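You operate a simulated robot arm through the tools that you are given. There is no shell and no other tool.

Carry out the task below with a simulated robot arm. There is one attempt and no reset: what you move stays moved.

JOB
Set the height gauge to 134 mm and check bottle 29 on it.
Fine: within the 5 mm limit it goes in the green tray, else in the orange tray.

It is judged by the outcome, as a careful person would: the job done as asked, and still so three seconds after it is handed in. It fails if anything else is knocked over, pushed out of place, dropped, spilled or broken.

ROBOT AND FRAMES
A 5-joint arm with a two-finger parallel gripper, fixed in place. Base frame: the origin is at the foot of the arm, x ahead of it, y to its left, z up; the work surface is at about z = 0.005. Units: m, degrees, N and s.
With the tool pointing down near the work surface it reaches from about 0.26 to 0.6 m from the base axis. Its first joint turns from -66.0 to 66.0 degrees. The tool tilts only in the upright plane through the base axis and itself; it spins freely about its own axis. Payload 1.57 kg.
The TCP is the grasp point between the finger pads, 0.03 m short of the fingertips. In the tool frame z runs along the fingers and y along their closing line. The gripper opens to 0.08 m. The fingers are 0.017 m wide and 0.012 m thick; the gripper's body (0.04 by 0.082 m) begins 0.08 m behind the TCP.
Orientation is that of the tool frame in the base frame, as [roll, pitch, yaw] about the fixed x, y, z axes, in that order (R = Rz(yaw) Ry(pitch) Rx(roll)). With the fingers straight down and closing along the base's y, the tool's x points along the base's -x, its y along +y and its z along -z.

CONTROLS
- The arm moves only by the tool nudge_tool. Its argument "rows" is a list of rows, each a list of 7 numbers: the shift along the base's x, y, z in m, then the turn, a rotation vector about the base's x, y, z in degrees, then the closure, from 0 (fully open) to 1 (shut). In form: [[tx, ty, tz, rx, ry, rz, hand], ...]. A call has 1 to 20 rows; each row shifts and turns the commanded pose from where the row before left it. A row lasts 0.2 s, in which the tool goes at most 0.05 m and 8.6 degrees; a call with a longer step from one row to the next is refused whole, and so is a gripper value outside its range. A pose out of reach is approached as far as the arm can. The call stops where the force on the tool passes 70 N (or 10 N more than at its start, if that is more) or the arm is blocked; 0.2 s more then pass. Each finger travels about 0.153 m/s and halts on what it meets, pressing with about 33 N; the grip force reading is that of the motor and also rises with nothing between the fingers. The clock runs only during rows and for 0.2 s after the last one: add rows that do not move to give the fingers time. The reply holds the time, the measured pose of the TCP, the force on the tool along the base axes, the opening and the grip force, in the units named above and with some noise, with the torque about the TCP (base axes, N m) and any sound that the robot's microphone picked up.
- Cameras (640 x 400 px; columns grow to the right, rows downward): "scene" is fixed at [0.048, 0.4058, 0.5189]; the picture's right is [-0.63, -0.78, 0.00], its down [-0.47, 0.38, -0.80] and it looks along [0.62, -0.50, -0.60] (base axes); focal length 268 px, centre (320, 200). "wrist" rides on the gripper at [0.072, -0.007, -0.122] in the tool frame; the picture's right is [0.09, 1.00, 0.00], its down [-0.84, 0.08, -0.54] and it looks along [-0.54, 0.05, 0.84] (tool axes); focal length 238 px, centre (320, 200). There is no depth. A picture from a camera that has moved, and an enlarged one, comes with that camera's place and axes in the base frame and with its lens.
- capture(camera): a new picture of that camera. No time passes.
- zoom(camera, box): a new picture of the part [left, top, right, bottom] of that camera's present view, enlarged. No time passes.
- finish_job(): hands the job in; it is judged then, once.

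Places have to be worked out from the pictures, the camera data and where the tool is seen. Open the gripper and draw the arm clear of the work before you hand the job in, unless the task says otherwise.

The tools are called after ">>>" as name(argument=value, ...) on one line, values as JSON. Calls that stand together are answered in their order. nudge_tool: Moves the arm, as the interface text tells. Its arguments: {"type":"object","properties":{"rows":{"type":"array","items":{"type":"array","items":{"type":"number"}}}},"required":["rows"]} The other tools are called the same way: capture (camera) takes a picture; zoom (camera, box) takes an enlarged picture of a part of a camera's view; finish_job () hands the job in.

At the start:

```text
time: 0.0
ee_pos: [0.3584, 0.1309, 0.3661]
tool_rot: [180.0, 0.0, -180.0]
force: [0.4, -0.6, -0.3]
moment: [0.03, 0.02, 0.0]
width: 0.08
grip_force: 0.1
```

scene: 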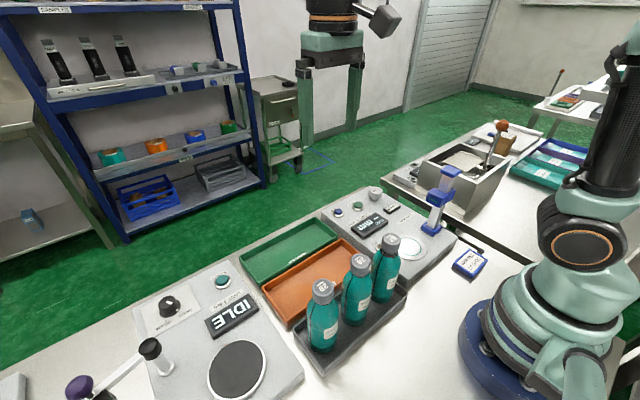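
wrist: 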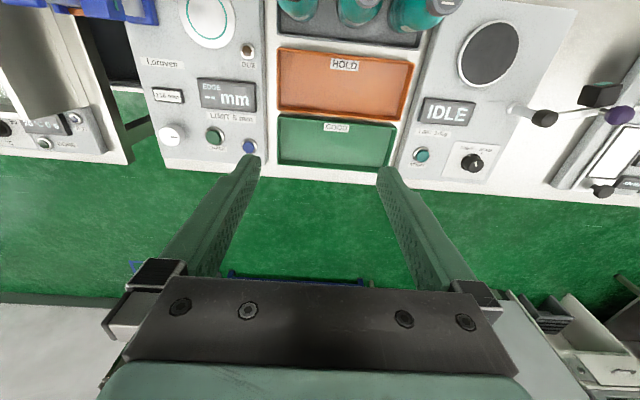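

I'll start by looking closely at the height gauge, the bottles and the other machine from the scene and wrist cameras.

>>> zoom(camera="scene", box=[310, 150, 500, 290])

>>> zoom(camera="scene", box=[280, 220, 430, 370])

>>> zoom(camera="wrist", box=[60, 0, 280, 180])

>>> zoom(camera="wrist", box=[250, 0, 460, 190])

>>> zoom(camera="wrist", box=[400, 0, 640, 200])

>>> zoom(camera="scene", box=[60, 250, 320, 400])

```text
2.86 times, centred on (405, 220) of scene
camera zoom: at [0.048, 0.4058, 0.5189], right [-0.63, -0.78, 0.0], down [-0.47, 0.38, -0.8], along [0.62, -0.5, -0.6], focal length 767 px, centre (77, 143)
```

zoom: 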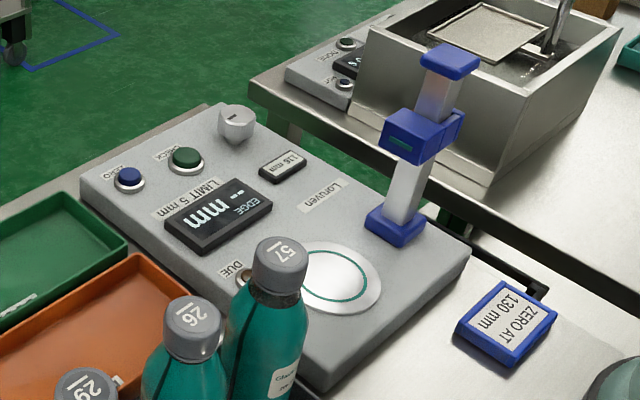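

```text
2.67 times, centred on (355, 295) of scene
camera zoom: at [0.048, 0.4058, 0.5189], right [-0.63, -0.78, 0.0], down [-0.47, 0.38, -0.8], along [0.62, -0.5, -0.6], focal length 716 px, centre (227, -53)
```

zoom: 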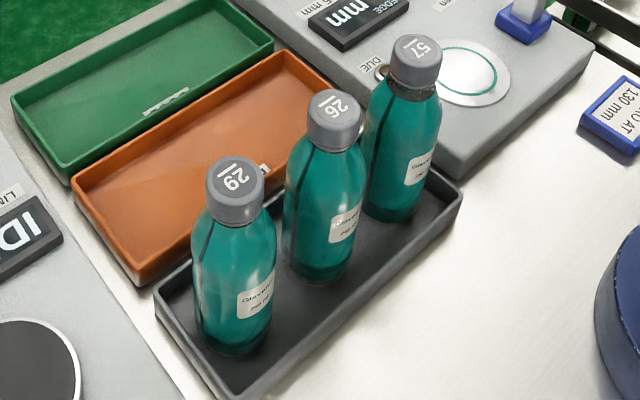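

```text
2.22 times, centred on (170, 90) of wrist
camera zoom: at [0.2874, 0.124, 0.4871], right [-0.09, 1.0, 0.0], down [0.84, 0.08, 0.54], along [0.54, 0.05, -0.84], focal length 530 px, centre (653, 444)
```

zoom: 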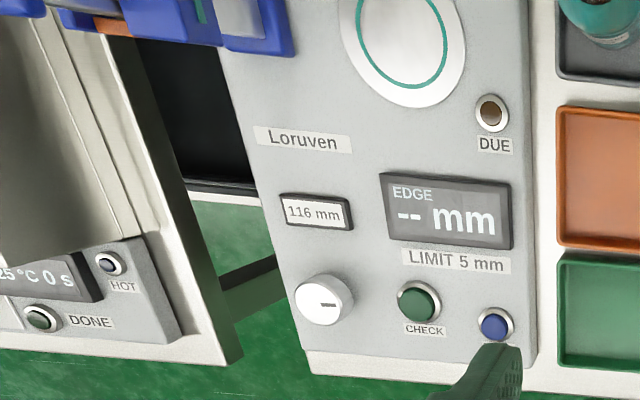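

```text
2.11 times, centred on (355, 95) of wrist
camera zoom: at [0.2874, 0.124, 0.4871], right [-0.09, 1.0, 0.0], down [0.84, 0.08, 0.54], along [0.54, 0.05, -0.84], focal length 502 px, centre (246, 421)
```

zoom: 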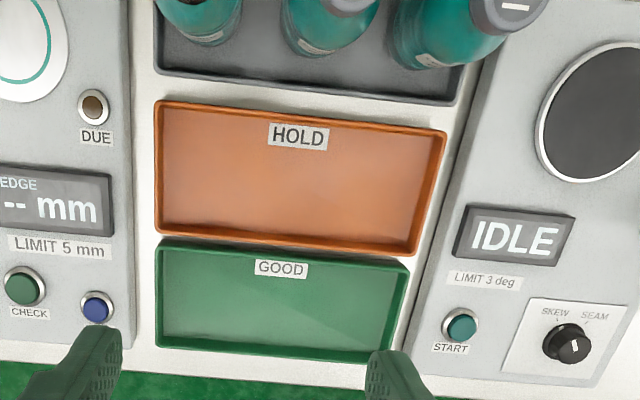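

```text
2.00 times, centred on (520, 100) of wrist
camera zoom: at [0.2874, 0.124, 0.4871], right [-0.09, 1.0, 0.0], down [0.84, 0.08, 0.54], along [0.54, 0.05, -0.84], focal length 477 px, centre (-80, 400)
```

zoom: 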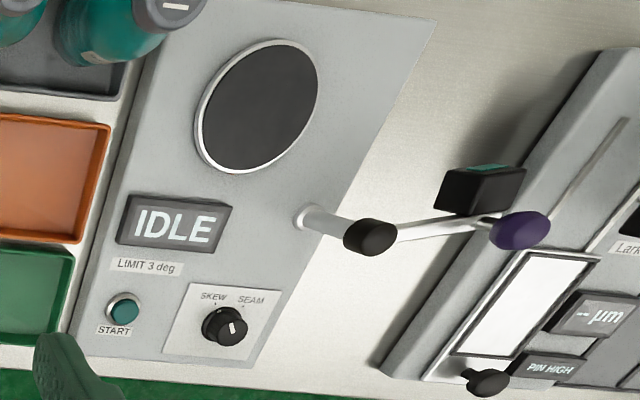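

```text
2.46 times, centred on (190, 325) of scene
camera zoom: at [0.048, 0.4058, 0.5189], right [-0.63, -0.78, 0.0], down [-0.47, 0.38, -0.8], along [0.62, -0.5, -0.6], focal length 661 px, centre (640, -108)
```

zoom: 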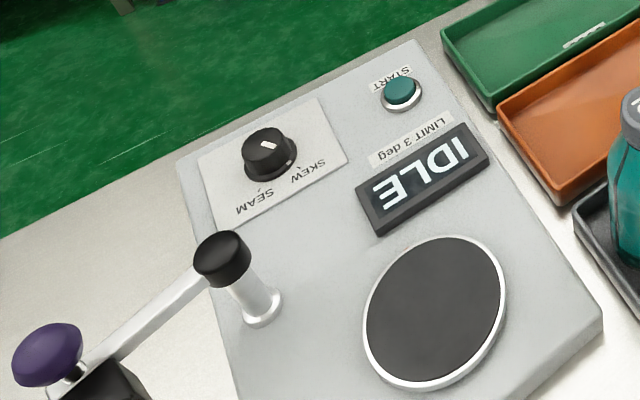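

Both stations are visible; the height gauge is the "Loruven" one on the right with the knob set to 116 mm. I zoom in more on its lamp, knob, column and the card.

>>> zoom(camera="scene", box=[410, 155, 500, 285])

>>> zoom(camera="scene", box=[325, 175, 415, 250])

>>> zoom(camera="wrist", box=[140, 60, 280, 170])

>>> zoom(camera="scene", box=[300, 270, 380, 360])

>>> zoom(camera="scene", box=[340, 220, 430, 310])

```text
3.08 times, centred on (455, 220) of scene
camera zoom: at [0.048, 0.4058, 0.5189], right [-0.63, -0.78, 0.0], down [-0.47, 0.38, -0.8], along [0.62, -0.5, -0.6], focal length 826 px, centre (-95, 138)
```

zoom: 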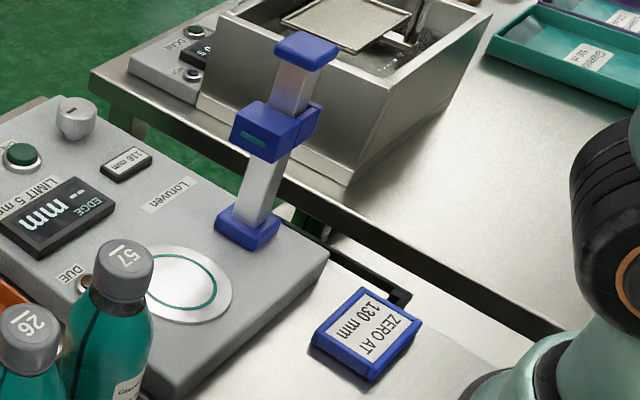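

```text
5.33 times, centred on (370, 212) of scene
camera zoom: at [0.048, 0.4058, 0.5189], right [-0.63, -0.78, 0.0], down [-0.47, 0.38, -0.8], along [0.62, -0.5, -0.6], focal length 1432 px, centre (53, 133)
```

zoom: 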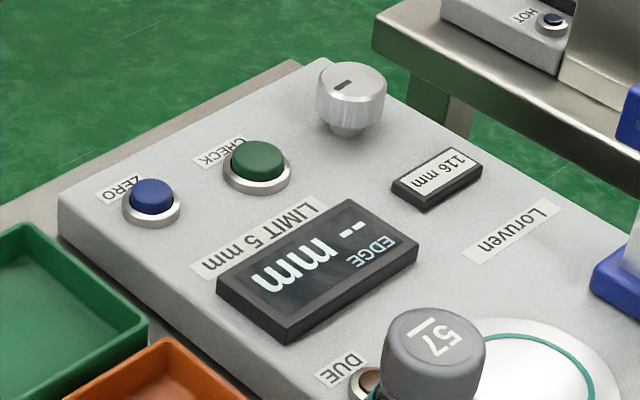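

```text
3.64 times, centred on (210, 115) of wrist
camera zoom: at [0.2874, 0.124, 0.4871], right [-0.09, 1.0, 0.0], down [0.84, 0.08, 0.54], along [0.54, 0.05, -0.84], focal length 867 px, centre (720, 509)
```

zoom: 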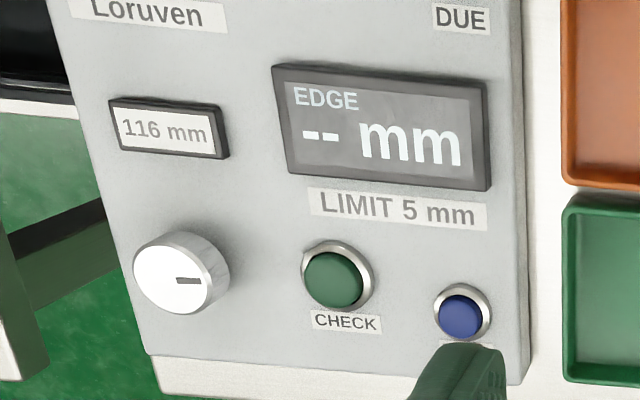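

```text
4.44 times, centred on (340, 315) of scene
camera zoom: at [0.048, 0.4058, 0.5189], right [-0.63, -0.78, 0.0], down [-0.47, 0.38, -0.8], along [0.62, -0.5, -0.6], focal length 1194 px, centre (231, -311)
```

zoom: 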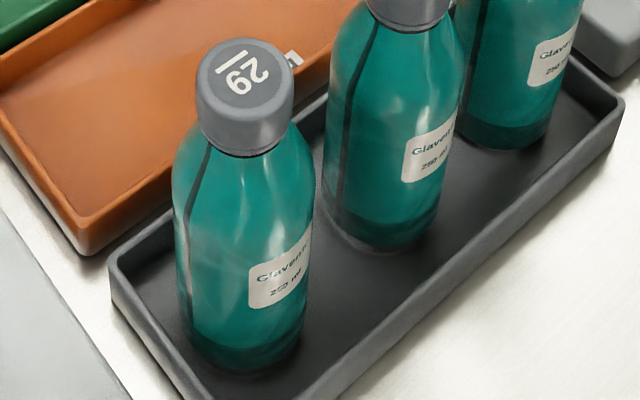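

```text
4.44 times, centred on (385, 265) of scene
camera zoom: at [0.048, 0.4058, 0.5189], right [-0.63, -0.78, 0.0], down [-0.47, 0.38, -0.8], along [0.62, -0.5, -0.6], focal length 1194 px, centre (31, -89)
```

zoom: 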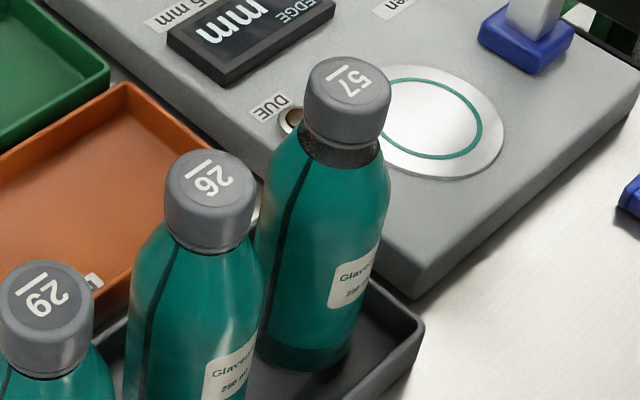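

Working it out from both views: the knob is at about (0.450, -0.129), its top at z≈0.064. CHECK is near (0.445, -0.057), ZERO near (0.461, 0.003), the plate near (0.257, -0.042), and bottle 29 near (0.23, 0.255). The DUE lamp looks unlit. I move above the knob, gripper open, to look again.

>>> nudge_tool(rows=[[0.0115, -0.0325, -0.0208, 0, 0, 0, 0], [0.0115, -0.0325, -0.0208, 0, 0, 0, 0], [0.0115, -0.0325, -0.0208, 0, 0, 0, 0], [0.0115, -0.0325, -0.0208, 0, 0, 0, 0], [0.0115, -0.0325, -0.0208, 0, 0, 0, 0], [0.0115, -0.0325, -0.0208, 0, 0, 0, 0], [0.0115, -0.0325, -0.0208, 0, 0, 0, 0], [0.0115, -0.0325, -0.0208, 0, 0, 0, 0], [0, 0, 0, 0, 0, 0, 0]])

>>> capture(camera="wrist")

>>> capture(camera="scene")

```text
time: 2.0
ee_pos: [0.4521, -0.1288, 0.1975]
tool_rot: [-179.9, 0.0, -179.9]
force: [-1.2, 0.0, -0.8]
moment: [0.04, -0.01, 0.0]
width: 0.0799
grip_force: 0.0
```

```text
taken
camera wrist: at [0.3795, -0.1358, 0.3189], right [-0.09, 1.0, 0.0], down [0.84, 0.08, 0.54], along [0.54, 0.05, -0.84], focal length 238 px, centre (320, 200)
```

wrist: 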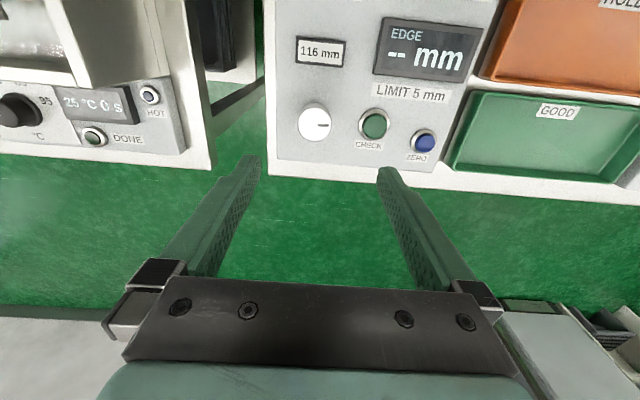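

```text
taken
```

scene: 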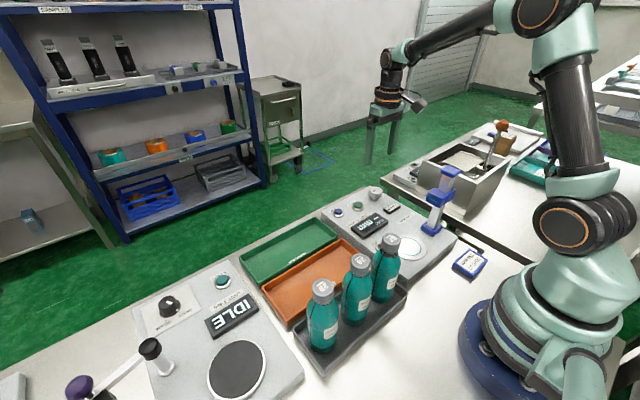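

The tool sits at about x 0.452, y -0.129. The knob seems a few mm off toward -y, so I zoom in on it to pin its centre.

>>> zoom(camera="wrist", box=[270, 80, 370, 160])

>>> zoom(camera="wrist", box=[280, 0, 460, 180])

```text
5.00 times, centred on (320, 120) of wrist
camera zoom: at [0.3795, -0.1358, 0.3189], right [-0.09, 1.0, 0.0], down [0.84, 0.08, 0.54], along [0.54, 0.05, -0.84], focal length 1192 px, centre (320, 600)
```

zoom: 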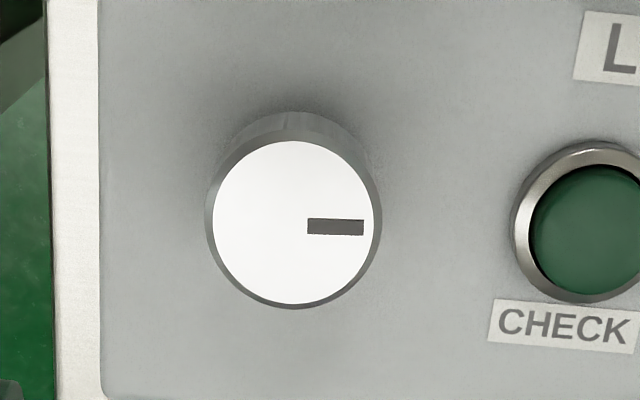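

```text
2.22 times, centred on (370, 90) of wrist
camera zoom: at [0.3795, -0.1358, 0.3189], right [-0.09, 1.0, 0.0], down [0.84, 0.08, 0.54], along [0.54, 0.05, -0.84], focal length 530 px, centre (209, 444)
```

zoom: 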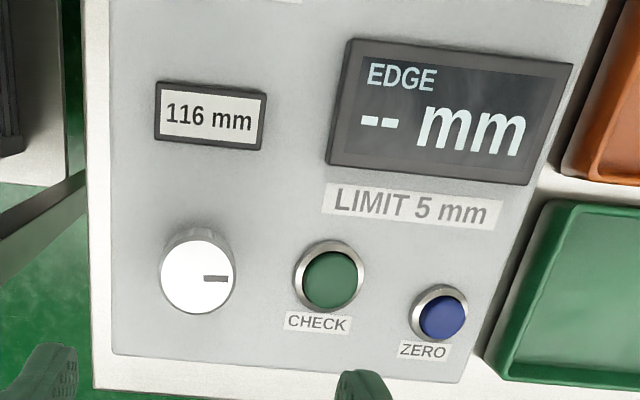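

Triangulating from the two wrist views puts the knob top at about (0.450, -0.135, 0.060) and CHECK at about (0.4505, -0.066, 0.037). I lower around the knob, stay clear of the panel, and close on it.

>>> nudge_tool(rows=[[-0.002, -0.0062, -0.0255, 0, 0, 0, 0], [0, 0, -0.0255, 0, 0, 0, 0], [0, 0, -0.0255, 0, 0, 0, 0], [0, 0, -0.0255, 0, 0, 0, 0], [0, 0, -0.022, 0, 0, 0, 0], [0, 0, 0, 0, 0, 0, 0], [0, 0, 0, 0, 0, 0, 0.6], [0, 0, 0, 0, 0, 0, 0.6]])

>>> capture(camera="wrist")

>>> capture(camera="scene")

```text
time: 3.8
ee_pos: [0.4488, -0.1351, 0.0736]
tool_rot: [-180.0, 0.0, -180.0]
force: [3.5, -10.0, -7.1]
moment: [0.27, -0.05, -0.01]
width: 0.0375
grip_force: 43.5
```

```text
taken
camera wrist: at [0.3775, -0.1415, 0.1948], right [-0.09, 1.0, 0.0], down [0.84, 0.08, 0.54], along [0.54, 0.05, -0.84], focal length 238 px, centre (320, 200)
```

wrist: 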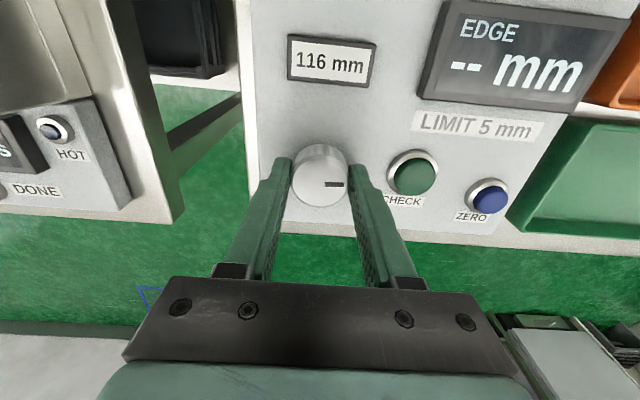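

```text
taken
```

scene: 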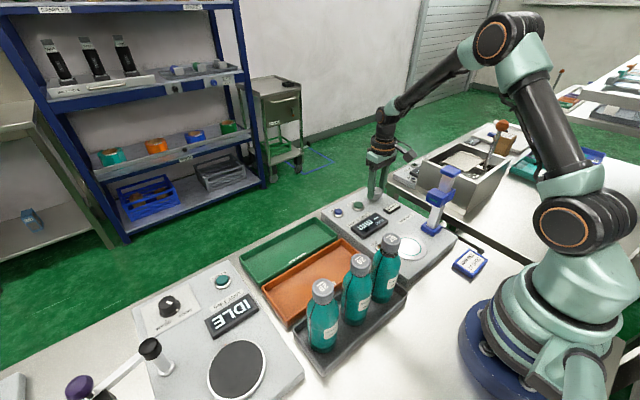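

The knob is gripped (width 0.0375). I turn it a little clockwise as seen from above, to learn the direction and scale.

>>> nudge_tool(rows=[[0, -0.0008, 0, 0, 0, -5, 0.6], [0, 0, 0, 0, 0, -5, 0.6], [0, 0, 0, 0, 0, 0, 0.6]])

>>> capture(camera="wrist")

>>> zoom(camera="scene", box=[340, 160, 470, 260])

```text
time: 4.6
ee_pos: [0.4489, -0.1353, 0.0738]
tool_rot: [180.0, -0.1, 170.1]
force: [9.9, 1.2, -28.7]
moment: [-0.53, -0.49, -0.04]
width: 0.0376
grip_force: 43.6
```

```text
taken
camera wrist: at [0.3778, -0.129, 0.1951], right [0.08, 1.0, 0.0], down [0.84, -0.07, 0.54], along [0.54, -0.04, -0.84], focal length 238 px, centre (320, 200)
```

wrist: 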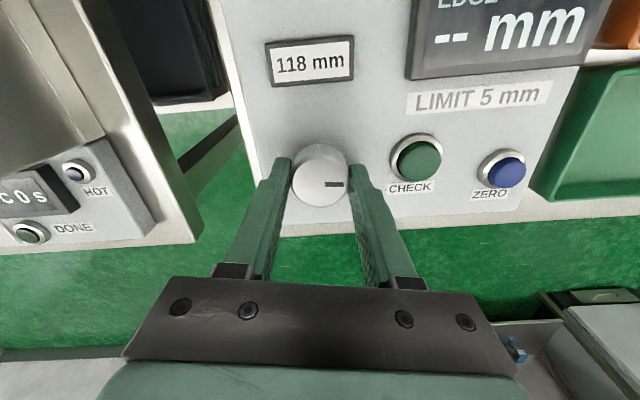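

```text
4.00 times, centred on (405, 210) of scene
camera zoom: at [0.0481, 0.4057, 0.5189], right [-0.63, -0.78, 0.0], down [-0.47, 0.38, -0.8], along [0.62, -0.5, -0.6], focal length 1074 px, centre (-20, 160)
```

zoom: 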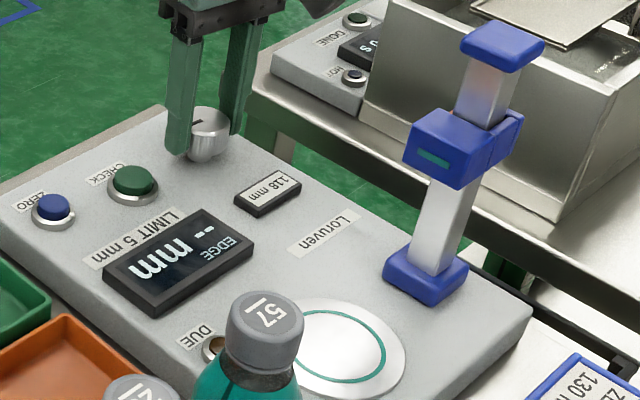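

Clockwise raises it, about 5° per mm. I keep turning clockwise, 30° at first, watching the forces.

>>> nudge_tool(rows=[[0, 0, 0, 0, 0, -6, 0.6], [0, 0, 0, 0, 0, -6, 0.6], [0, 0, 0, 0, 0, -6, 0.6], [0, 0, 0, 0, 0, -6, 0.6], [0, 0, 0, 0, 0, -6, 0.6], [0, 0, 0, 0, 0, 0, 0.6]])

>>> capture(camera="wrist")

>>> zoom(camera="scene", box=[340, 160, 470, 260])

```text
time: 6.0
ee_pos: [0.4497, -0.1347, 0.0748]
tool_rot: [-180.0, -0.1, 140.1]
force: [14.9, 26.7, -29.0]
moment: [1.03, -0.34, 0.0]
width: 0.0373
grip_force: 43.6
```

```text
taken
camera wrist: at [0.3901, -0.0936, 0.1961], right [0.57, 0.82, 0.0], down [0.69, -0.48, 0.54], along [0.44, -0.31, -0.84], focal length 238 px, centre (320, 200)
```

wrist: 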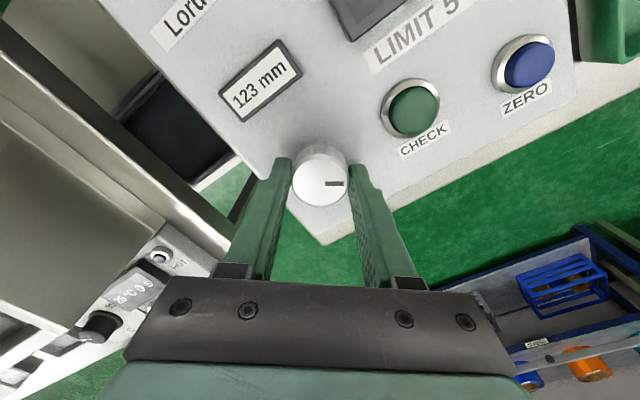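

```text
4.00 times, centred on (405, 210) of scene
camera zoom: at [0.0481, 0.4057, 0.5189], right [-0.63, -0.78, 0.0], down [-0.47, 0.38, -0.8], along [0.62, -0.5, -0.6], focal length 1074 px, centre (-20, 160)
```

zoom: 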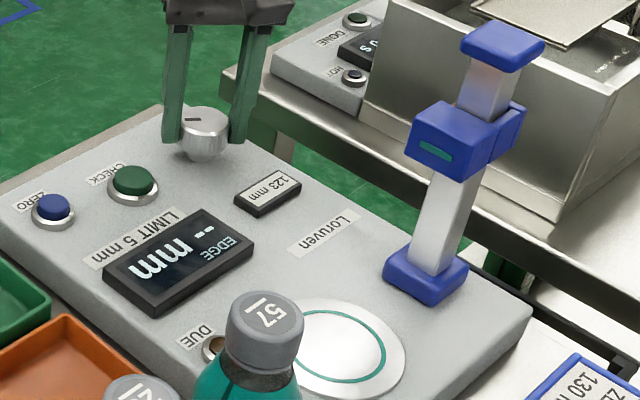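

Now it reads 123, so the scale is nearer 6° per mm. Side forces have built up, so I release and re-grip to relax before going on.

>>> nudge_tool(rows=[[0, 0, 0, 0, 0, 0, 0.3], [0, 0, 0, 0, 0, 0, 0.3]])

>>> zoom(camera="wrist", box=[200, 50, 440, 250])

```text
time: 6.6
ee_pos: [0.4495, -0.1361, 0.0747]
tool_rot: [180.0, 0.1, 140.0]
force: [0.0, 0.3, -0.4]
moment: [0.02, 0.0, 0.0]
width: 0.0559
grip_force: 0.3
```

```text
2.00 times, centred on (320, 150) of wrist
camera zoom: at [0.3901, -0.0956, 0.1973], right [0.57, 0.82, 0.0], down [0.69, -0.48, 0.54], along [0.45, -0.31, -0.84], focal length 477 px, centre (320, 300)
```

zoom: 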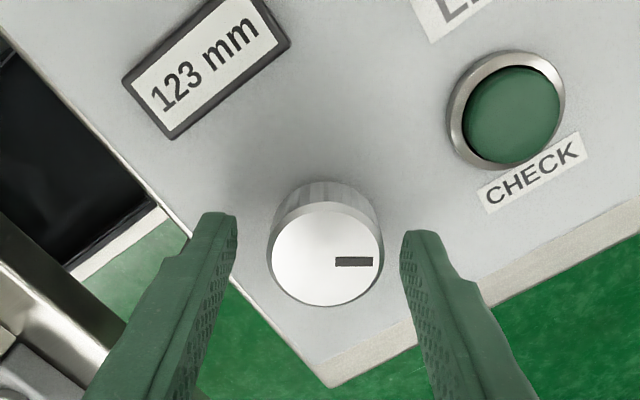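

The knob sits about 2 mm to the right of the grip centre; I correct that, re-grip and turn on by 48°.

>>> nudge_tool(rows=[[0.001, 0.0014, 0, 0, 0, 0, 0.3], [0, 0, 0, 0, 0, 0, 0.6], [0, 0, 0, 0, 0, 0, 0.6], [0, 0, 0, 0, 0, -6, 0.6], [0, 0, 0, 0, 0, -6, 0.6], [0, 0, 0, 0, 0, -6, 0.6], [0, 0, 0, 0, 0, -6, 0.6], [0, 0, 0, 0, 0, -6, 0.6], [0, 0, 0, 0, 0, -6, 0.6], [0, 0, 0, 0, 0, 0, 0.6]])

>>> capture(camera="wrist")

>>> zoom(camera="scene", box=[340, 160, 470, 260])

```text
time: 8.8
ee_pos: [0.4514, -0.1348, 0.074]
tool_rot: [180.0, -0.1, 104.0]
force: [-11.3, -9.1, 20.6]
moment: [-0.11, 0.69, -0.02]
width: 0.0374
grip_force: 42.9
```

```text
taken
camera wrist: at [0.4264, -0.067, 0.1968], right [0.94, 0.33, 0.0], down [0.28, -0.79, 0.54], along [0.18, -0.51, -0.84], focal length 238 px, centre (320, 200)
```

wrist: 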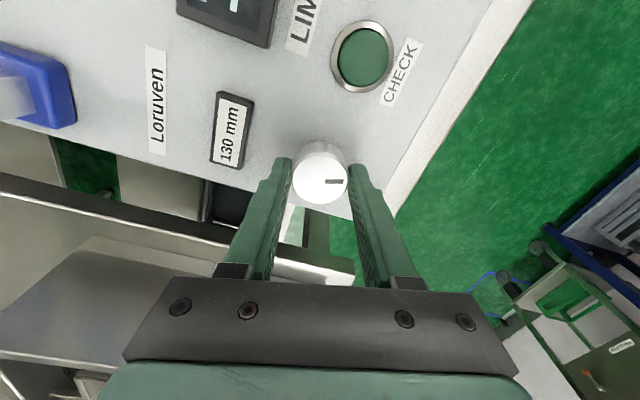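

```text
4.00 times, centred on (405, 210) of scene
camera zoom: at [0.0479, 0.4058, 0.5189], right [-0.63, -0.78, 0.0], down [-0.47, 0.38, -0.8], along [0.62, -0.5, -0.6], focal length 1074 px, centre (-20, 160)
```

zoom: 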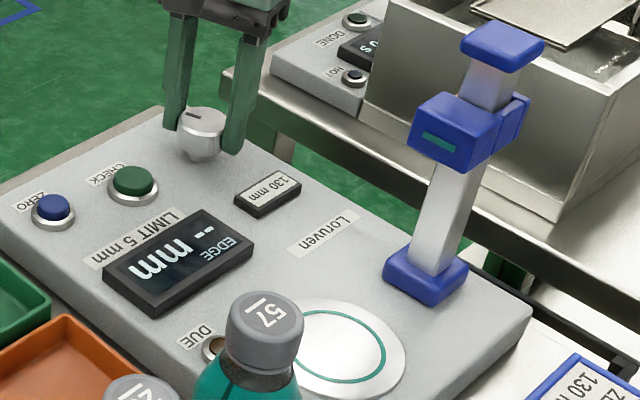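

It reads 130 now (about 5.5° per mm, 36° for 7 mm). I turn another 22° for 134.

>>> nudge_tool(rows=[[0, 0, 0, 0, 0, -5.5, 0.6], [0, 0, 0, 0, 0, -5.5, 0.6], [0, 0, 0, 0, 0, -5.5, 0.6], [0, 0, 0, 0, 0, -5.5, 0.6], [0, 0, 0, 0, 0, 0, 0.6]])

>>> capture(camera="wrist")

>>> zoom(camera="scene", box=[370, 190, 410, 220])

```text
time: 10.0
ee_pos: [0.4507, -0.1361, 0.0749]
tool_rot: [-180.0, 0.0, 82.0]
force: [-12.1, -13.5, 11.7]
moment: [-0.58, -0.25, 0.01]
width: 0.0375
grip_force: 43.8
```

```text
taken
camera wrist: at [0.4536, -0.0631, 0.1968], right [1.0, -0.05, 0.0], down [-0.04, -0.84, 0.54], along [-0.03, -0.54, -0.84], focal length 238 px, centre (320, 200)
```

wrist: 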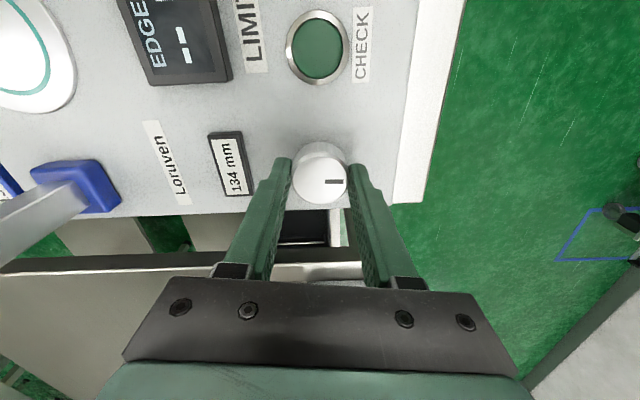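

```text
13.33 times, centred on (390, 205) of scene
camera zoom: at [0.048, 0.4058, 0.5189], right [-0.63, -0.78, 0.0], down [-0.47, 0.38, -0.8], along [0.62, -0.5, -0.6], focal length 3581 px, centre (-613, 133)
```

zoom: 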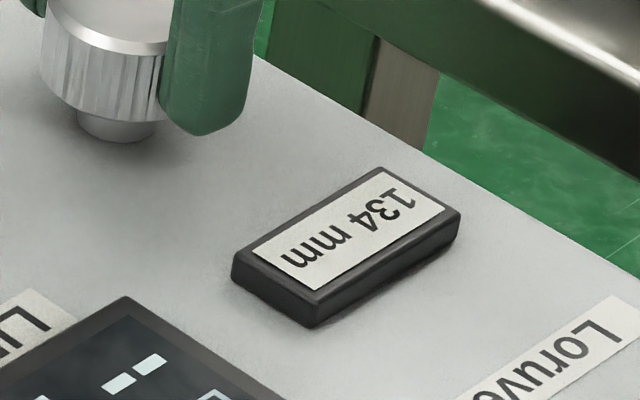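

The gauge reads 134 mm. I let go of the knob, rise straight up, and check that the reading holds and what the lamp shows.

>>> nudge_tool(rows=[[0, 0, 0, 0, 0, 0, 0.2], [0, 0, 0, 0, 0, 0, 0], [0, 0, 0.045, 0, 0, 0, 0], [0, 0, 0.045, 0, 0, 0, 0], [0, 0, 0.045, 0, 0, 0, 0], [0, 0, 0.045, 0, 0, 0, 0], [0, 0, 0, 0, 0, 0, 0]])

>>> capture(camera="wrist")

>>> zoom(camera="scene", box=[330, 160, 470, 270])

```text
time: 11.6
ee_pos: [0.45, -0.1367, 0.2563]
tool_rot: [-180.0, -0.1, 81.9]
force: [0.6, -0.7, -0.5]
moment: [0.01, 0.02, 0.02]
width: 0.08
grip_force: 0.1
```

```text
taken
camera wrist: at [0.4534, -0.0639, 0.3787], right [1.0, -0.05, 0.0], down [-0.04, -0.84, 0.54], along [-0.03, -0.54, -0.84], focal length 238 px, centre (320, 200)
```

wrist: 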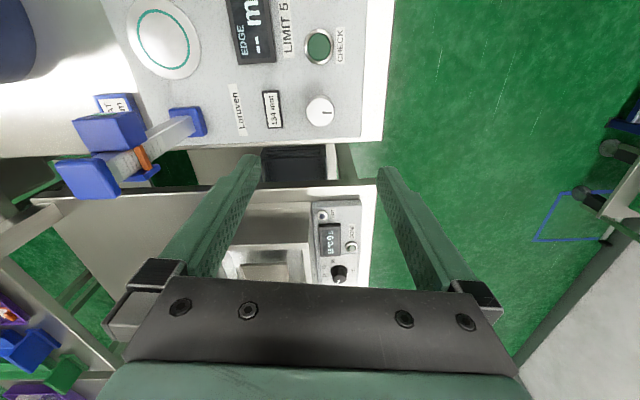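

```text
3.64 times, centred on (400, 215) of scene
camera zoom: at [0.048, 0.4058, 0.5189], right [-0.63, -0.78, 0.0], down [-0.47, 0.38, -0.8], along [0.62, -0.5, -0.6], focal length 976 px, centre (29, 146)
```

zoom: 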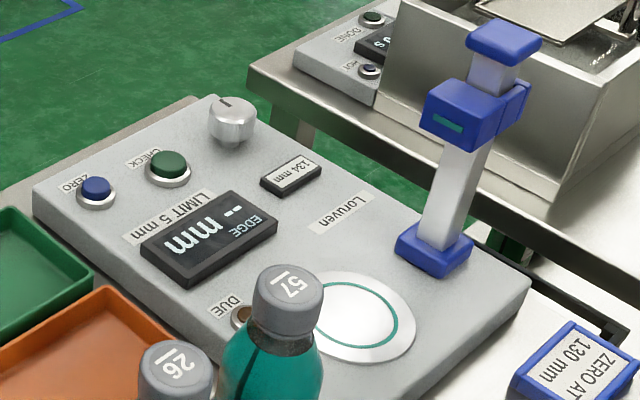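

Still 134 mm with the lamp unchanged. There's something orange on the back of the column in the wrist view, so I zoom there and on the card before fetching the bottle.

>>> zoom(camera="wrist", box=[40, 70, 220, 220])

>>> zoom(camera="wrist", box=[100, 0, 360, 140])

>>> zoom(camera="scene", box=[440, 235, 500, 290])

```text
2.67 times, centred on (130, 145) of wrist
camera zoom: at [0.4534, -0.0639, 0.3787], right [1.0, -0.05, 0.0], down [-0.04, -0.84, 0.54], along [-0.03, -0.54, -0.84], focal length 636 px, centre (827, 347)
```

zoom: 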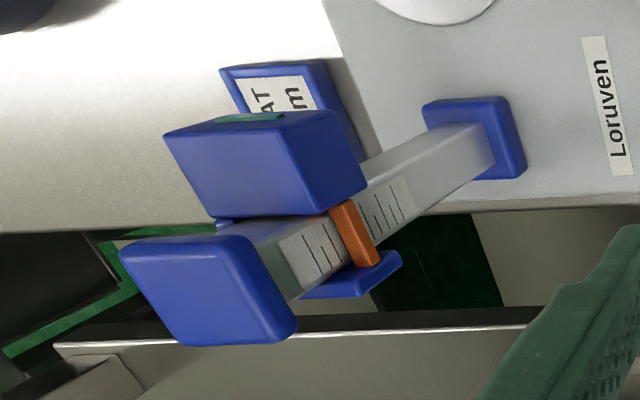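

```text
2.46 times, centred on (230, 70) of wrist
camera zoom: at [0.4534, -0.0639, 0.3787], right [1.0, -0.05, 0.0], down [-0.04, -0.84, 0.54], along [-0.03, -0.54, -0.84], focal length 587 px, centre (542, 520)
```

zoom: 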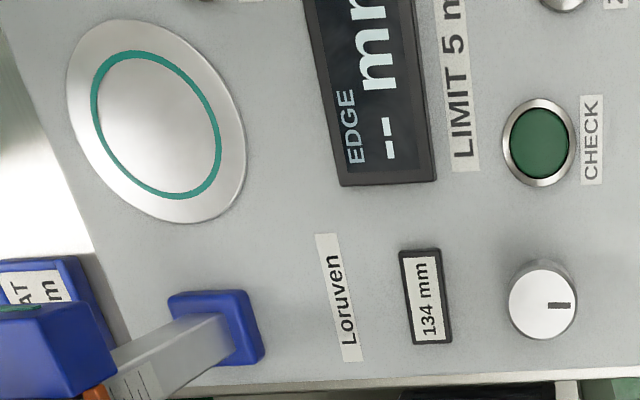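

```text
7.27 times, centred on (470, 262) of scene
camera zoom: at [0.048, 0.4058, 0.5189], right [-0.63, -0.78, 0.0], down [-0.47, 0.38, -0.8], along [0.62, -0.5, -0.6], focal length 1953 px, centre (-771, -254)
```

zoom: 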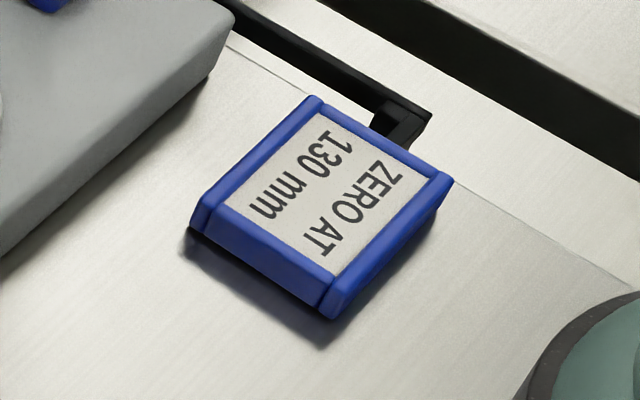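

There's a tick scale with an orange pointer on the column. I zoom tighter on it, and on the lamp from the scene.

>>> zoom(camera="wrist", box=[105, 130, 175, 185])

>>> zoom(camera="scene", box=[380, 230, 400, 245])

>>> zoom(camera="wrist", box=[160, 0, 220, 40])

```text
7.27 times, centred on (140, 158) of wrist
camera zoom: at [0.4534, -0.0639, 0.3787], right [1.0, -0.05, 0.0], down [-0.04, -0.84, 0.54], along [-0.03, -0.54, -0.84], focal length 1734 px, centre (1629, 509)
```

zoom: 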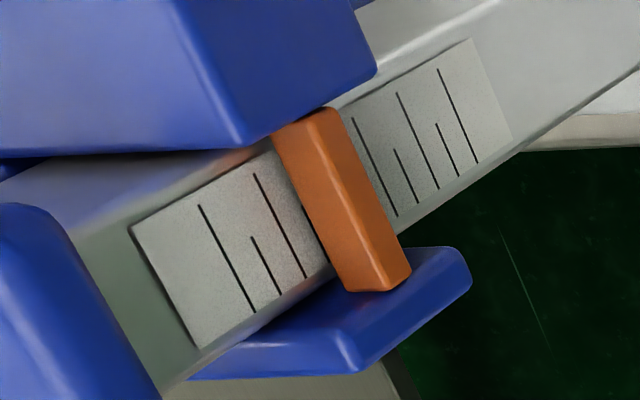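

```text
16.00 times, centred on (390, 238) of scene
camera zoom: at [0.048, 0.4058, 0.5189], right [-0.63, -0.78, 0.0], down [-0.47, 0.38, -0.8], along [0.62, -0.5, -0.6], focal length 4297 px, centre (-800, -400)
```

zoom: 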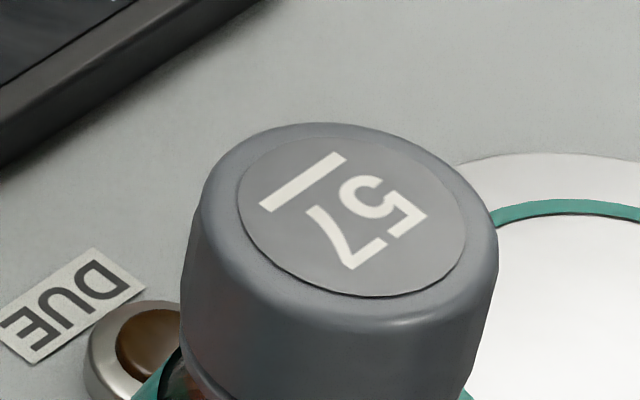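

```text
10.00 times, centred on (190, 20) of wrist
camera zoom: at [0.4534, -0.0639, 0.3787], right [1.0, -0.05, 0.0], down [-0.04, -0.84, 0.54], along [-0.03, -0.54, -0.84], focal length 2384 px, centre (1620, 2000)
```

zoom: 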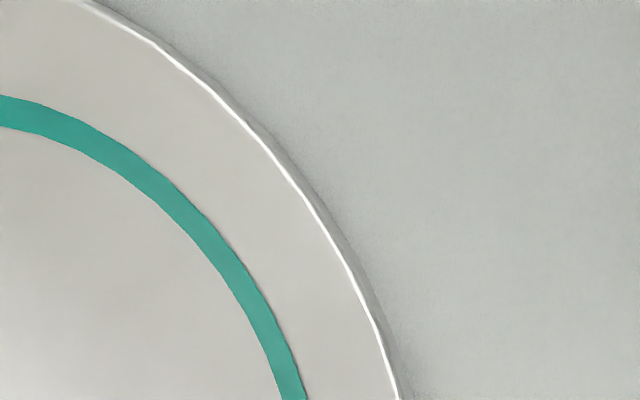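

The DUE lamp is dark and the gauge is set. Now I carry the open gripper high over to above bottle 29, turned so the fingers close across the row.

>>> nudge_tool(rows=[[-0.02, 0.035, 0.01, 0, 0, 4, 0], [-0.022, 0.039, 0.01, 0, 0, 4.1, 0], [-0.022, 0.039, 0.01, 0, 0, 0, 0], [-0.022, 0.039, 0.01, 0, 0, 0, 0], [-0.022, 0.039, 0.01, 0, 0, 0, 0], [-0.022, 0.039, 0, 0, 0, 0, 0], [-0.022, 0.039, 0, 0, 0, 0, 0], [-0.022, 0.039, 0, 0, 0, 0, 0], [-0.022, 0.039, 0, 0, 0, 0, 0], [-0.02, 0.043, 0, 0, 0, 0, 0], [0, 0, 0, 0, 0, 0, 0]])

>>> capture(camera="wrist")

>>> capture(camera="scene")

```text
time: 14.0
ee_pos: [0.233, 0.2546, 0.3047]
tool_rot: [180.0, 0.0, 90.1]
force: [-0.8, 0.9, -0.8]
moment: [-0.02, -0.04, -0.02]
width: 0.0798
grip_force: 0.1
```

```text
taken
camera wrist: at [0.2268, 0.3258, 0.4258], right [1.0, 0.09, 0.0], down [0.08, -0.84, 0.54], along [0.05, -0.54, -0.84], focal length 238 px, centre (320, 200)
```

wrist: 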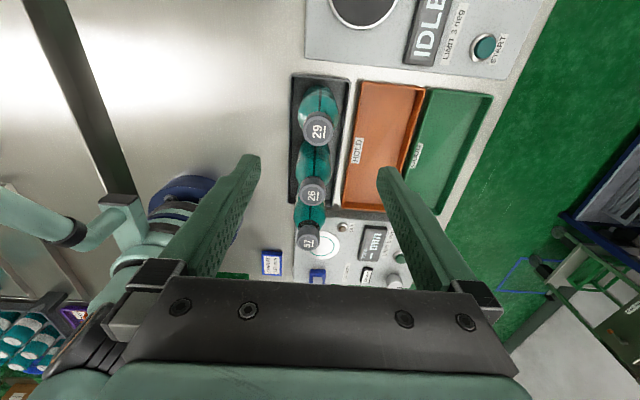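

```text
taken
```

scene: 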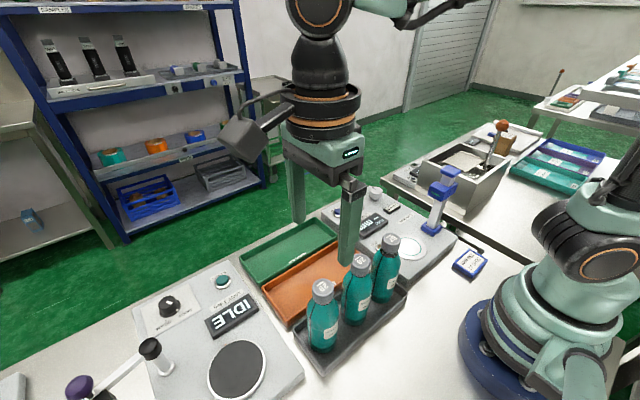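

I zoom in from the wrist to fix the position of bottle 29's cap and body.

>>> zoom(camera="wrist", box=[270, 70, 450, 260])

>>> zoom(camera="wrist", box=[280, 70, 360, 160])

```text
2.11 times, centred on (360, 165) of wrist
camera zoom: at [0.2268, 0.3258, 0.4258], right [1.0, 0.09, 0.0], down [0.08, -0.84, 0.54], along [0.05, -0.54, -0.84], focal length 502 px, centre (236, 274)
```

zoom: 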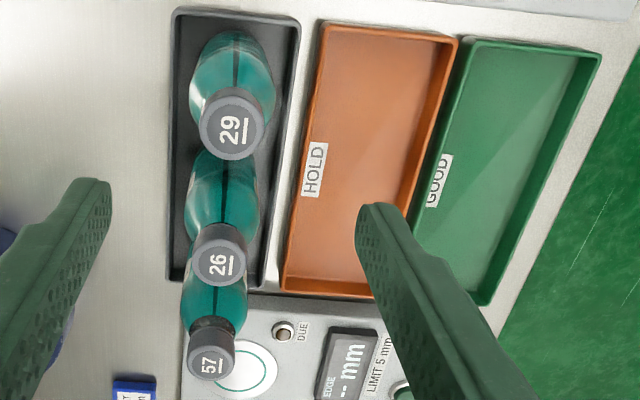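

```text
4.44 times, centred on (320, 115) of wrist
camera zoom: at [0.2268, 0.3258, 0.4258], right [1.0, 0.09, 0.0], down [0.08, -0.84, 0.54], along [0.05, -0.54, -0.84], focal length 1059 px, centre (320, 578)
```

zoom: 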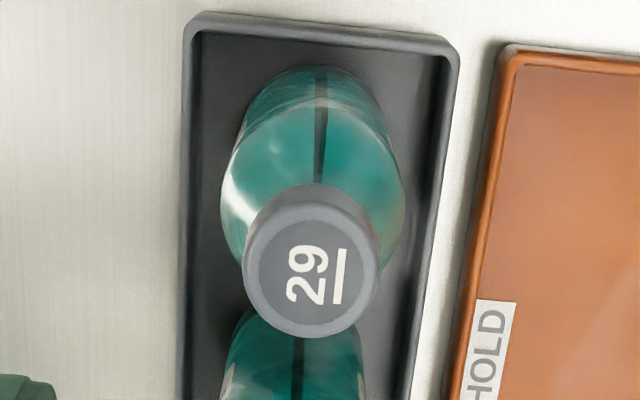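

Intersecting both views gives cap top at about (0.2315, 0.253, 0.178), body about 55 mm wide. I lower straight down to grip the body below the cap, TCP at z≈0.112, and close.

>>> nudge_tool(rows=[[-0.0015, -0.0015, -0.039, 0, 0, 0, 0], [0, 0, -0.039, 0, 0, 0, 0], [0, 0, -0.039, 0, 0, 0, 0], [0, 0, -0.039, 0, 0, 0, 0], [0, 0, -0.036, 0, 0, 0, 0], [0, 0, 0, 0, 0, 0, 0]])

>>> capture(camera="wrist")

>>> zoom(camera="scene", box=[220, 190, 440, 370])

```text
time: 15.4
ee_pos: [0.232, 0.2539, 0.1129]
tool_rot: [180.0, 0.0, 90.3]
force: [0.0, 0.4, -1.0]
moment: [-0.01, -0.03, -0.02]
width: 0.0801
grip_force: 0.1
```

```text
taken
camera wrist: at [0.2248, 0.3263, 0.2348], right [1.0, 0.09, 0.0], down [0.08, -0.84, 0.54], along [0.05, -0.54, -0.84], focal length 238 px, centre (320, 200)
```

wrist: 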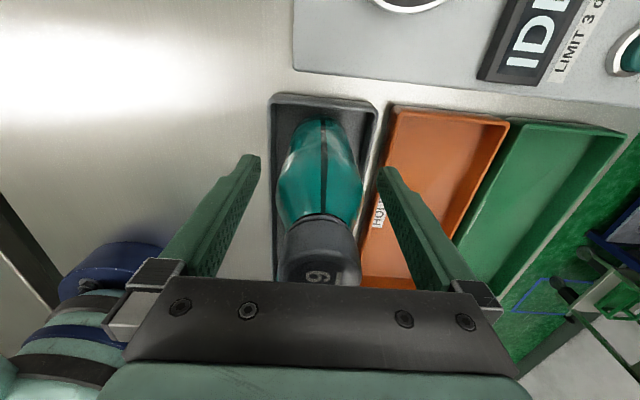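

```text
2.22 times, centred on (330, 280) of scene
camera zoom: at [0.048, 0.4058, 0.5189], right [-0.63, -0.78, 0.0], down [-0.47, 0.38, -0.8], along [0.62, -0.5, -0.6], focal length 597 px, centre (298, 22)
```

zoom: 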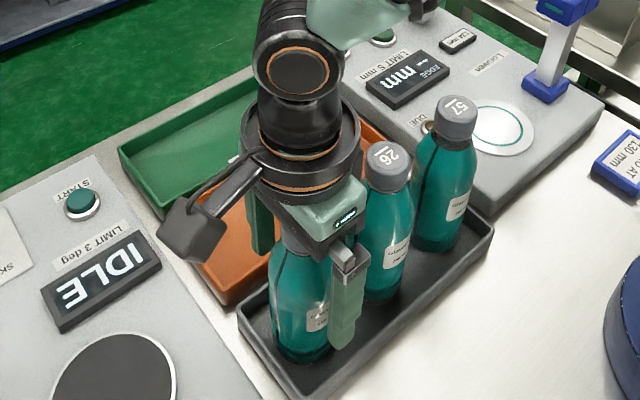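

The bottle is centred between the fingers with clearance to bottle 26. I close gently and confirm the grip.

>>> nudge_tool(rows=[[0, 0, 0, 0, 0, 0, 0.3], [0, 0, 0, 0, 0, 0, 0.6], [0, 0, 0, 0, 0, 0, 0.6]])

>>> capture(camera="wrist")

```text
time: 16.2
ee_pos: [0.2305, 0.2532, 0.1134]
tool_rot: [180.0, 0.0, 90.2]
force: [0.5, 0.4, 0.2]
moment: [0.02, 0.0, 0.0]
width: 0.0508
grip_force: 33.3
```

```text
taken
camera wrist: at [0.2247, 0.3262, 0.2351], right [1.0, 0.09, 0.0], down [0.08, -0.84, 0.54], along [0.05, -0.54, -0.84], focal length 238 px, centre (320, 200)
```

wrist: 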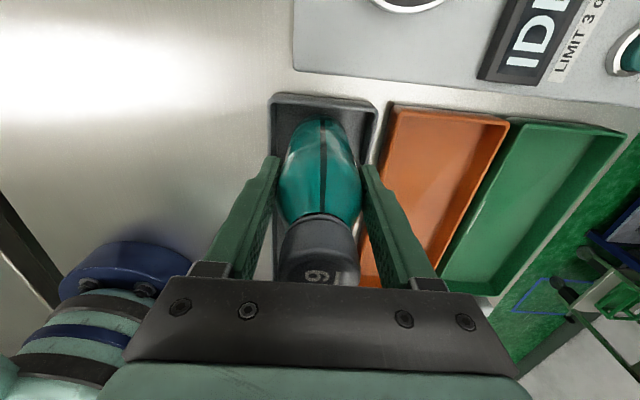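

Width 0.0508 at 33 N: a firm hold on the body. I lift straight up well above the other bottles and check the bottle hangs true.

>>> nudge_tool(rows=[[0, 0, 0.02, 0, 0, 0, 0.6], [0, 0, 0.035, 0, 0, 0, 0.6], [0, 0, 0.04, 0, 0, 0, 0.6], [0, 0, 0.04, 0, 0, 0, 0.6], [0, 0, 0.04, 0, 0, 0, 0.6], [0, 0, 0.04, 0, 0, 0, 0.6], [0, 0, 0.03, 0, 0, 0, 0.6], [0, 0, 0, 0, 0, 0, 0.6]])

>>> capture(camera="scene")

>>> capture(camera="wrist")

```text
time: 18.0
ee_pos: [0.232, 0.2521, 0.3606]
tool_rot: [-180.0, 0.1, 90.2]
force: [0.2, -0.1, -1.9]
moment: [0.01, 0.0, 0.0]
width: 0.0508
grip_force: 33.4
```

```text
taken
```

scene: 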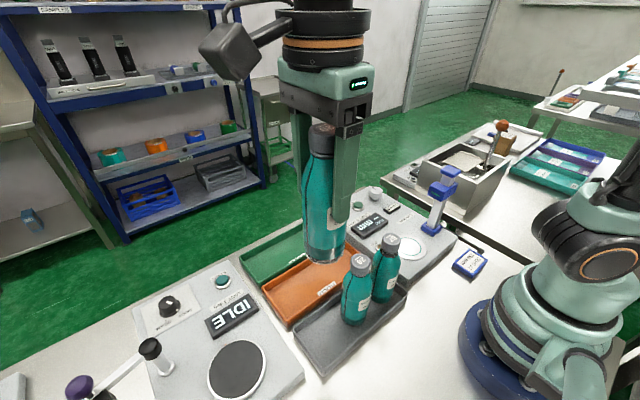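

```text
taken
camera wrist: at [0.2253, 0.3245, 0.4819], right [1.0, 0.09, 0.0], down [0.08, -0.84, 0.54], along [0.05, -0.54, -0.84], focal length 238 px, centre (320, 200)
```

wrist: 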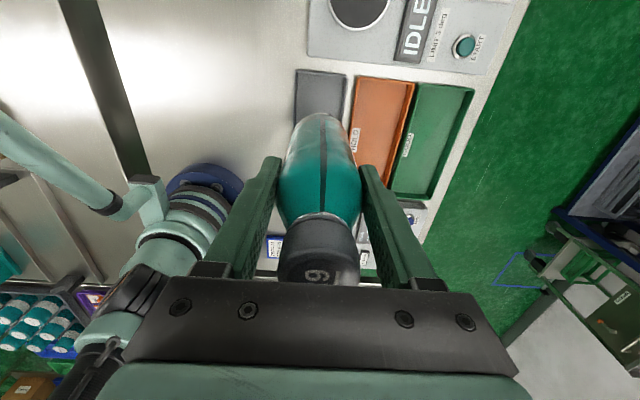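

The bottle hangs straight. I carry it in an arc at this height toward the gauge plate, stopping above it.

>>> nudge_tool(rows=[[0.0196, -0.0304, 0, 0, 0, 0, 0.6], [0.0196, -0.0304, 0, 0, 0, 0, 0.6], [0.0196, -0.0304, 0, 0, 0, 0, 0.6], [0.0196, -0.0304, 0, 0, 0, 0, 0.6], [0.0196, -0.0304, 0, 0, 0, 0, 0.6], [-0.0134, -0.03, 0, 0, 0, 0, 0.6], [-0.0134, -0.03, 0, 0, 0, 0, 0.6], [-0.0134, -0.03, 0, 0, 0, 0, 0.6], [-0.0134, -0.03, 0, 0, 0, 0, 0.6], [-0.0134, -0.03, 0, 0, 0, 0, 0.6], [0, 0, 0, 0, 0, 0, 0.6]])

>>> capture(camera="scene")

>>> capture(camera="wrist")

```text
time: 20.4
ee_pos: [0.2621, -0.0475, 0.3583]
tool_rot: [180.0, -0.1, 90.2]
force: [0.5, -0.2, -2.7]
moment: [0.03, -0.01, 0.0]
width: 0.0508
grip_force: 32.5
```

```text
taken
```

scene: 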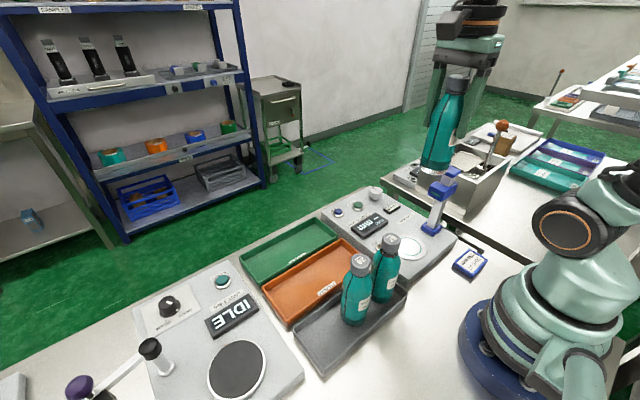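

```text
taken
camera wrist: at [0.2553, 0.0239, 0.4801], right [1.0, 0.1, 0.0], down [0.08, -0.84, 0.54], along [0.05, -0.54, -0.84], focal length 238 px, centre (320, 200)
```

wrist: 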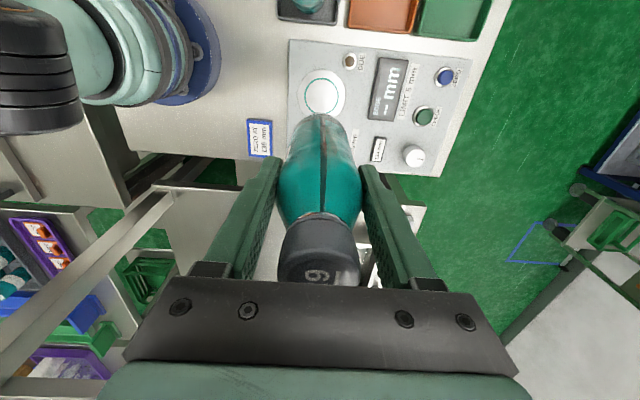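

The arm reaches here. I zoom on the plate to fix its centre relative to the bottle.

>>> zoom(camera="wrist", box=[280, 40, 400, 160])

>>> zoom(camera="scene", box=[380, 160, 480, 280])

```text
3.33 times, centred on (340, 100) of wrist
camera zoom: at [0.2553, 0.0239, 0.4801], right [1.0, 0.1, 0.0], down [0.08, -0.84, 0.54], along [0.05, -0.54, -0.84], focal length 794 px, centre (253, 533)
```

zoom: 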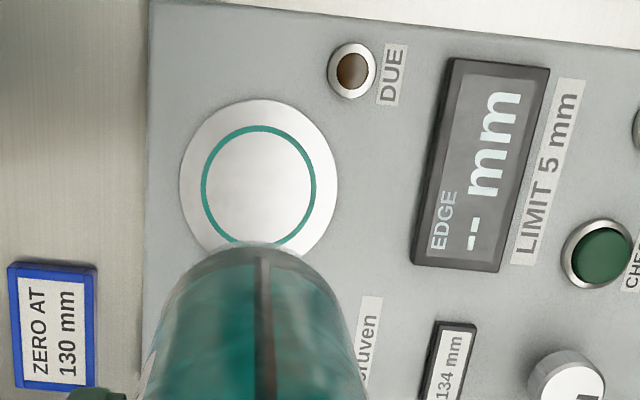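

```text
3.33 times, centred on (430, 220) of scene
camera zoom: at [0.048, 0.4057, 0.5189], right [-0.63, -0.78, 0.0], down [-0.47, 0.38, -0.8], along [0.62, -0.5, -0.6], focal length 895 px, centre (-47, 133)
```

zoom: 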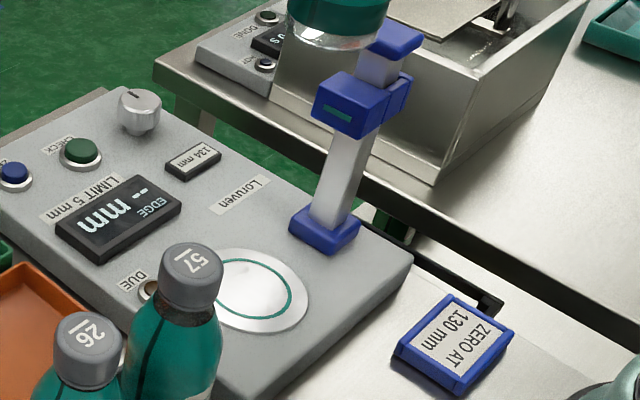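

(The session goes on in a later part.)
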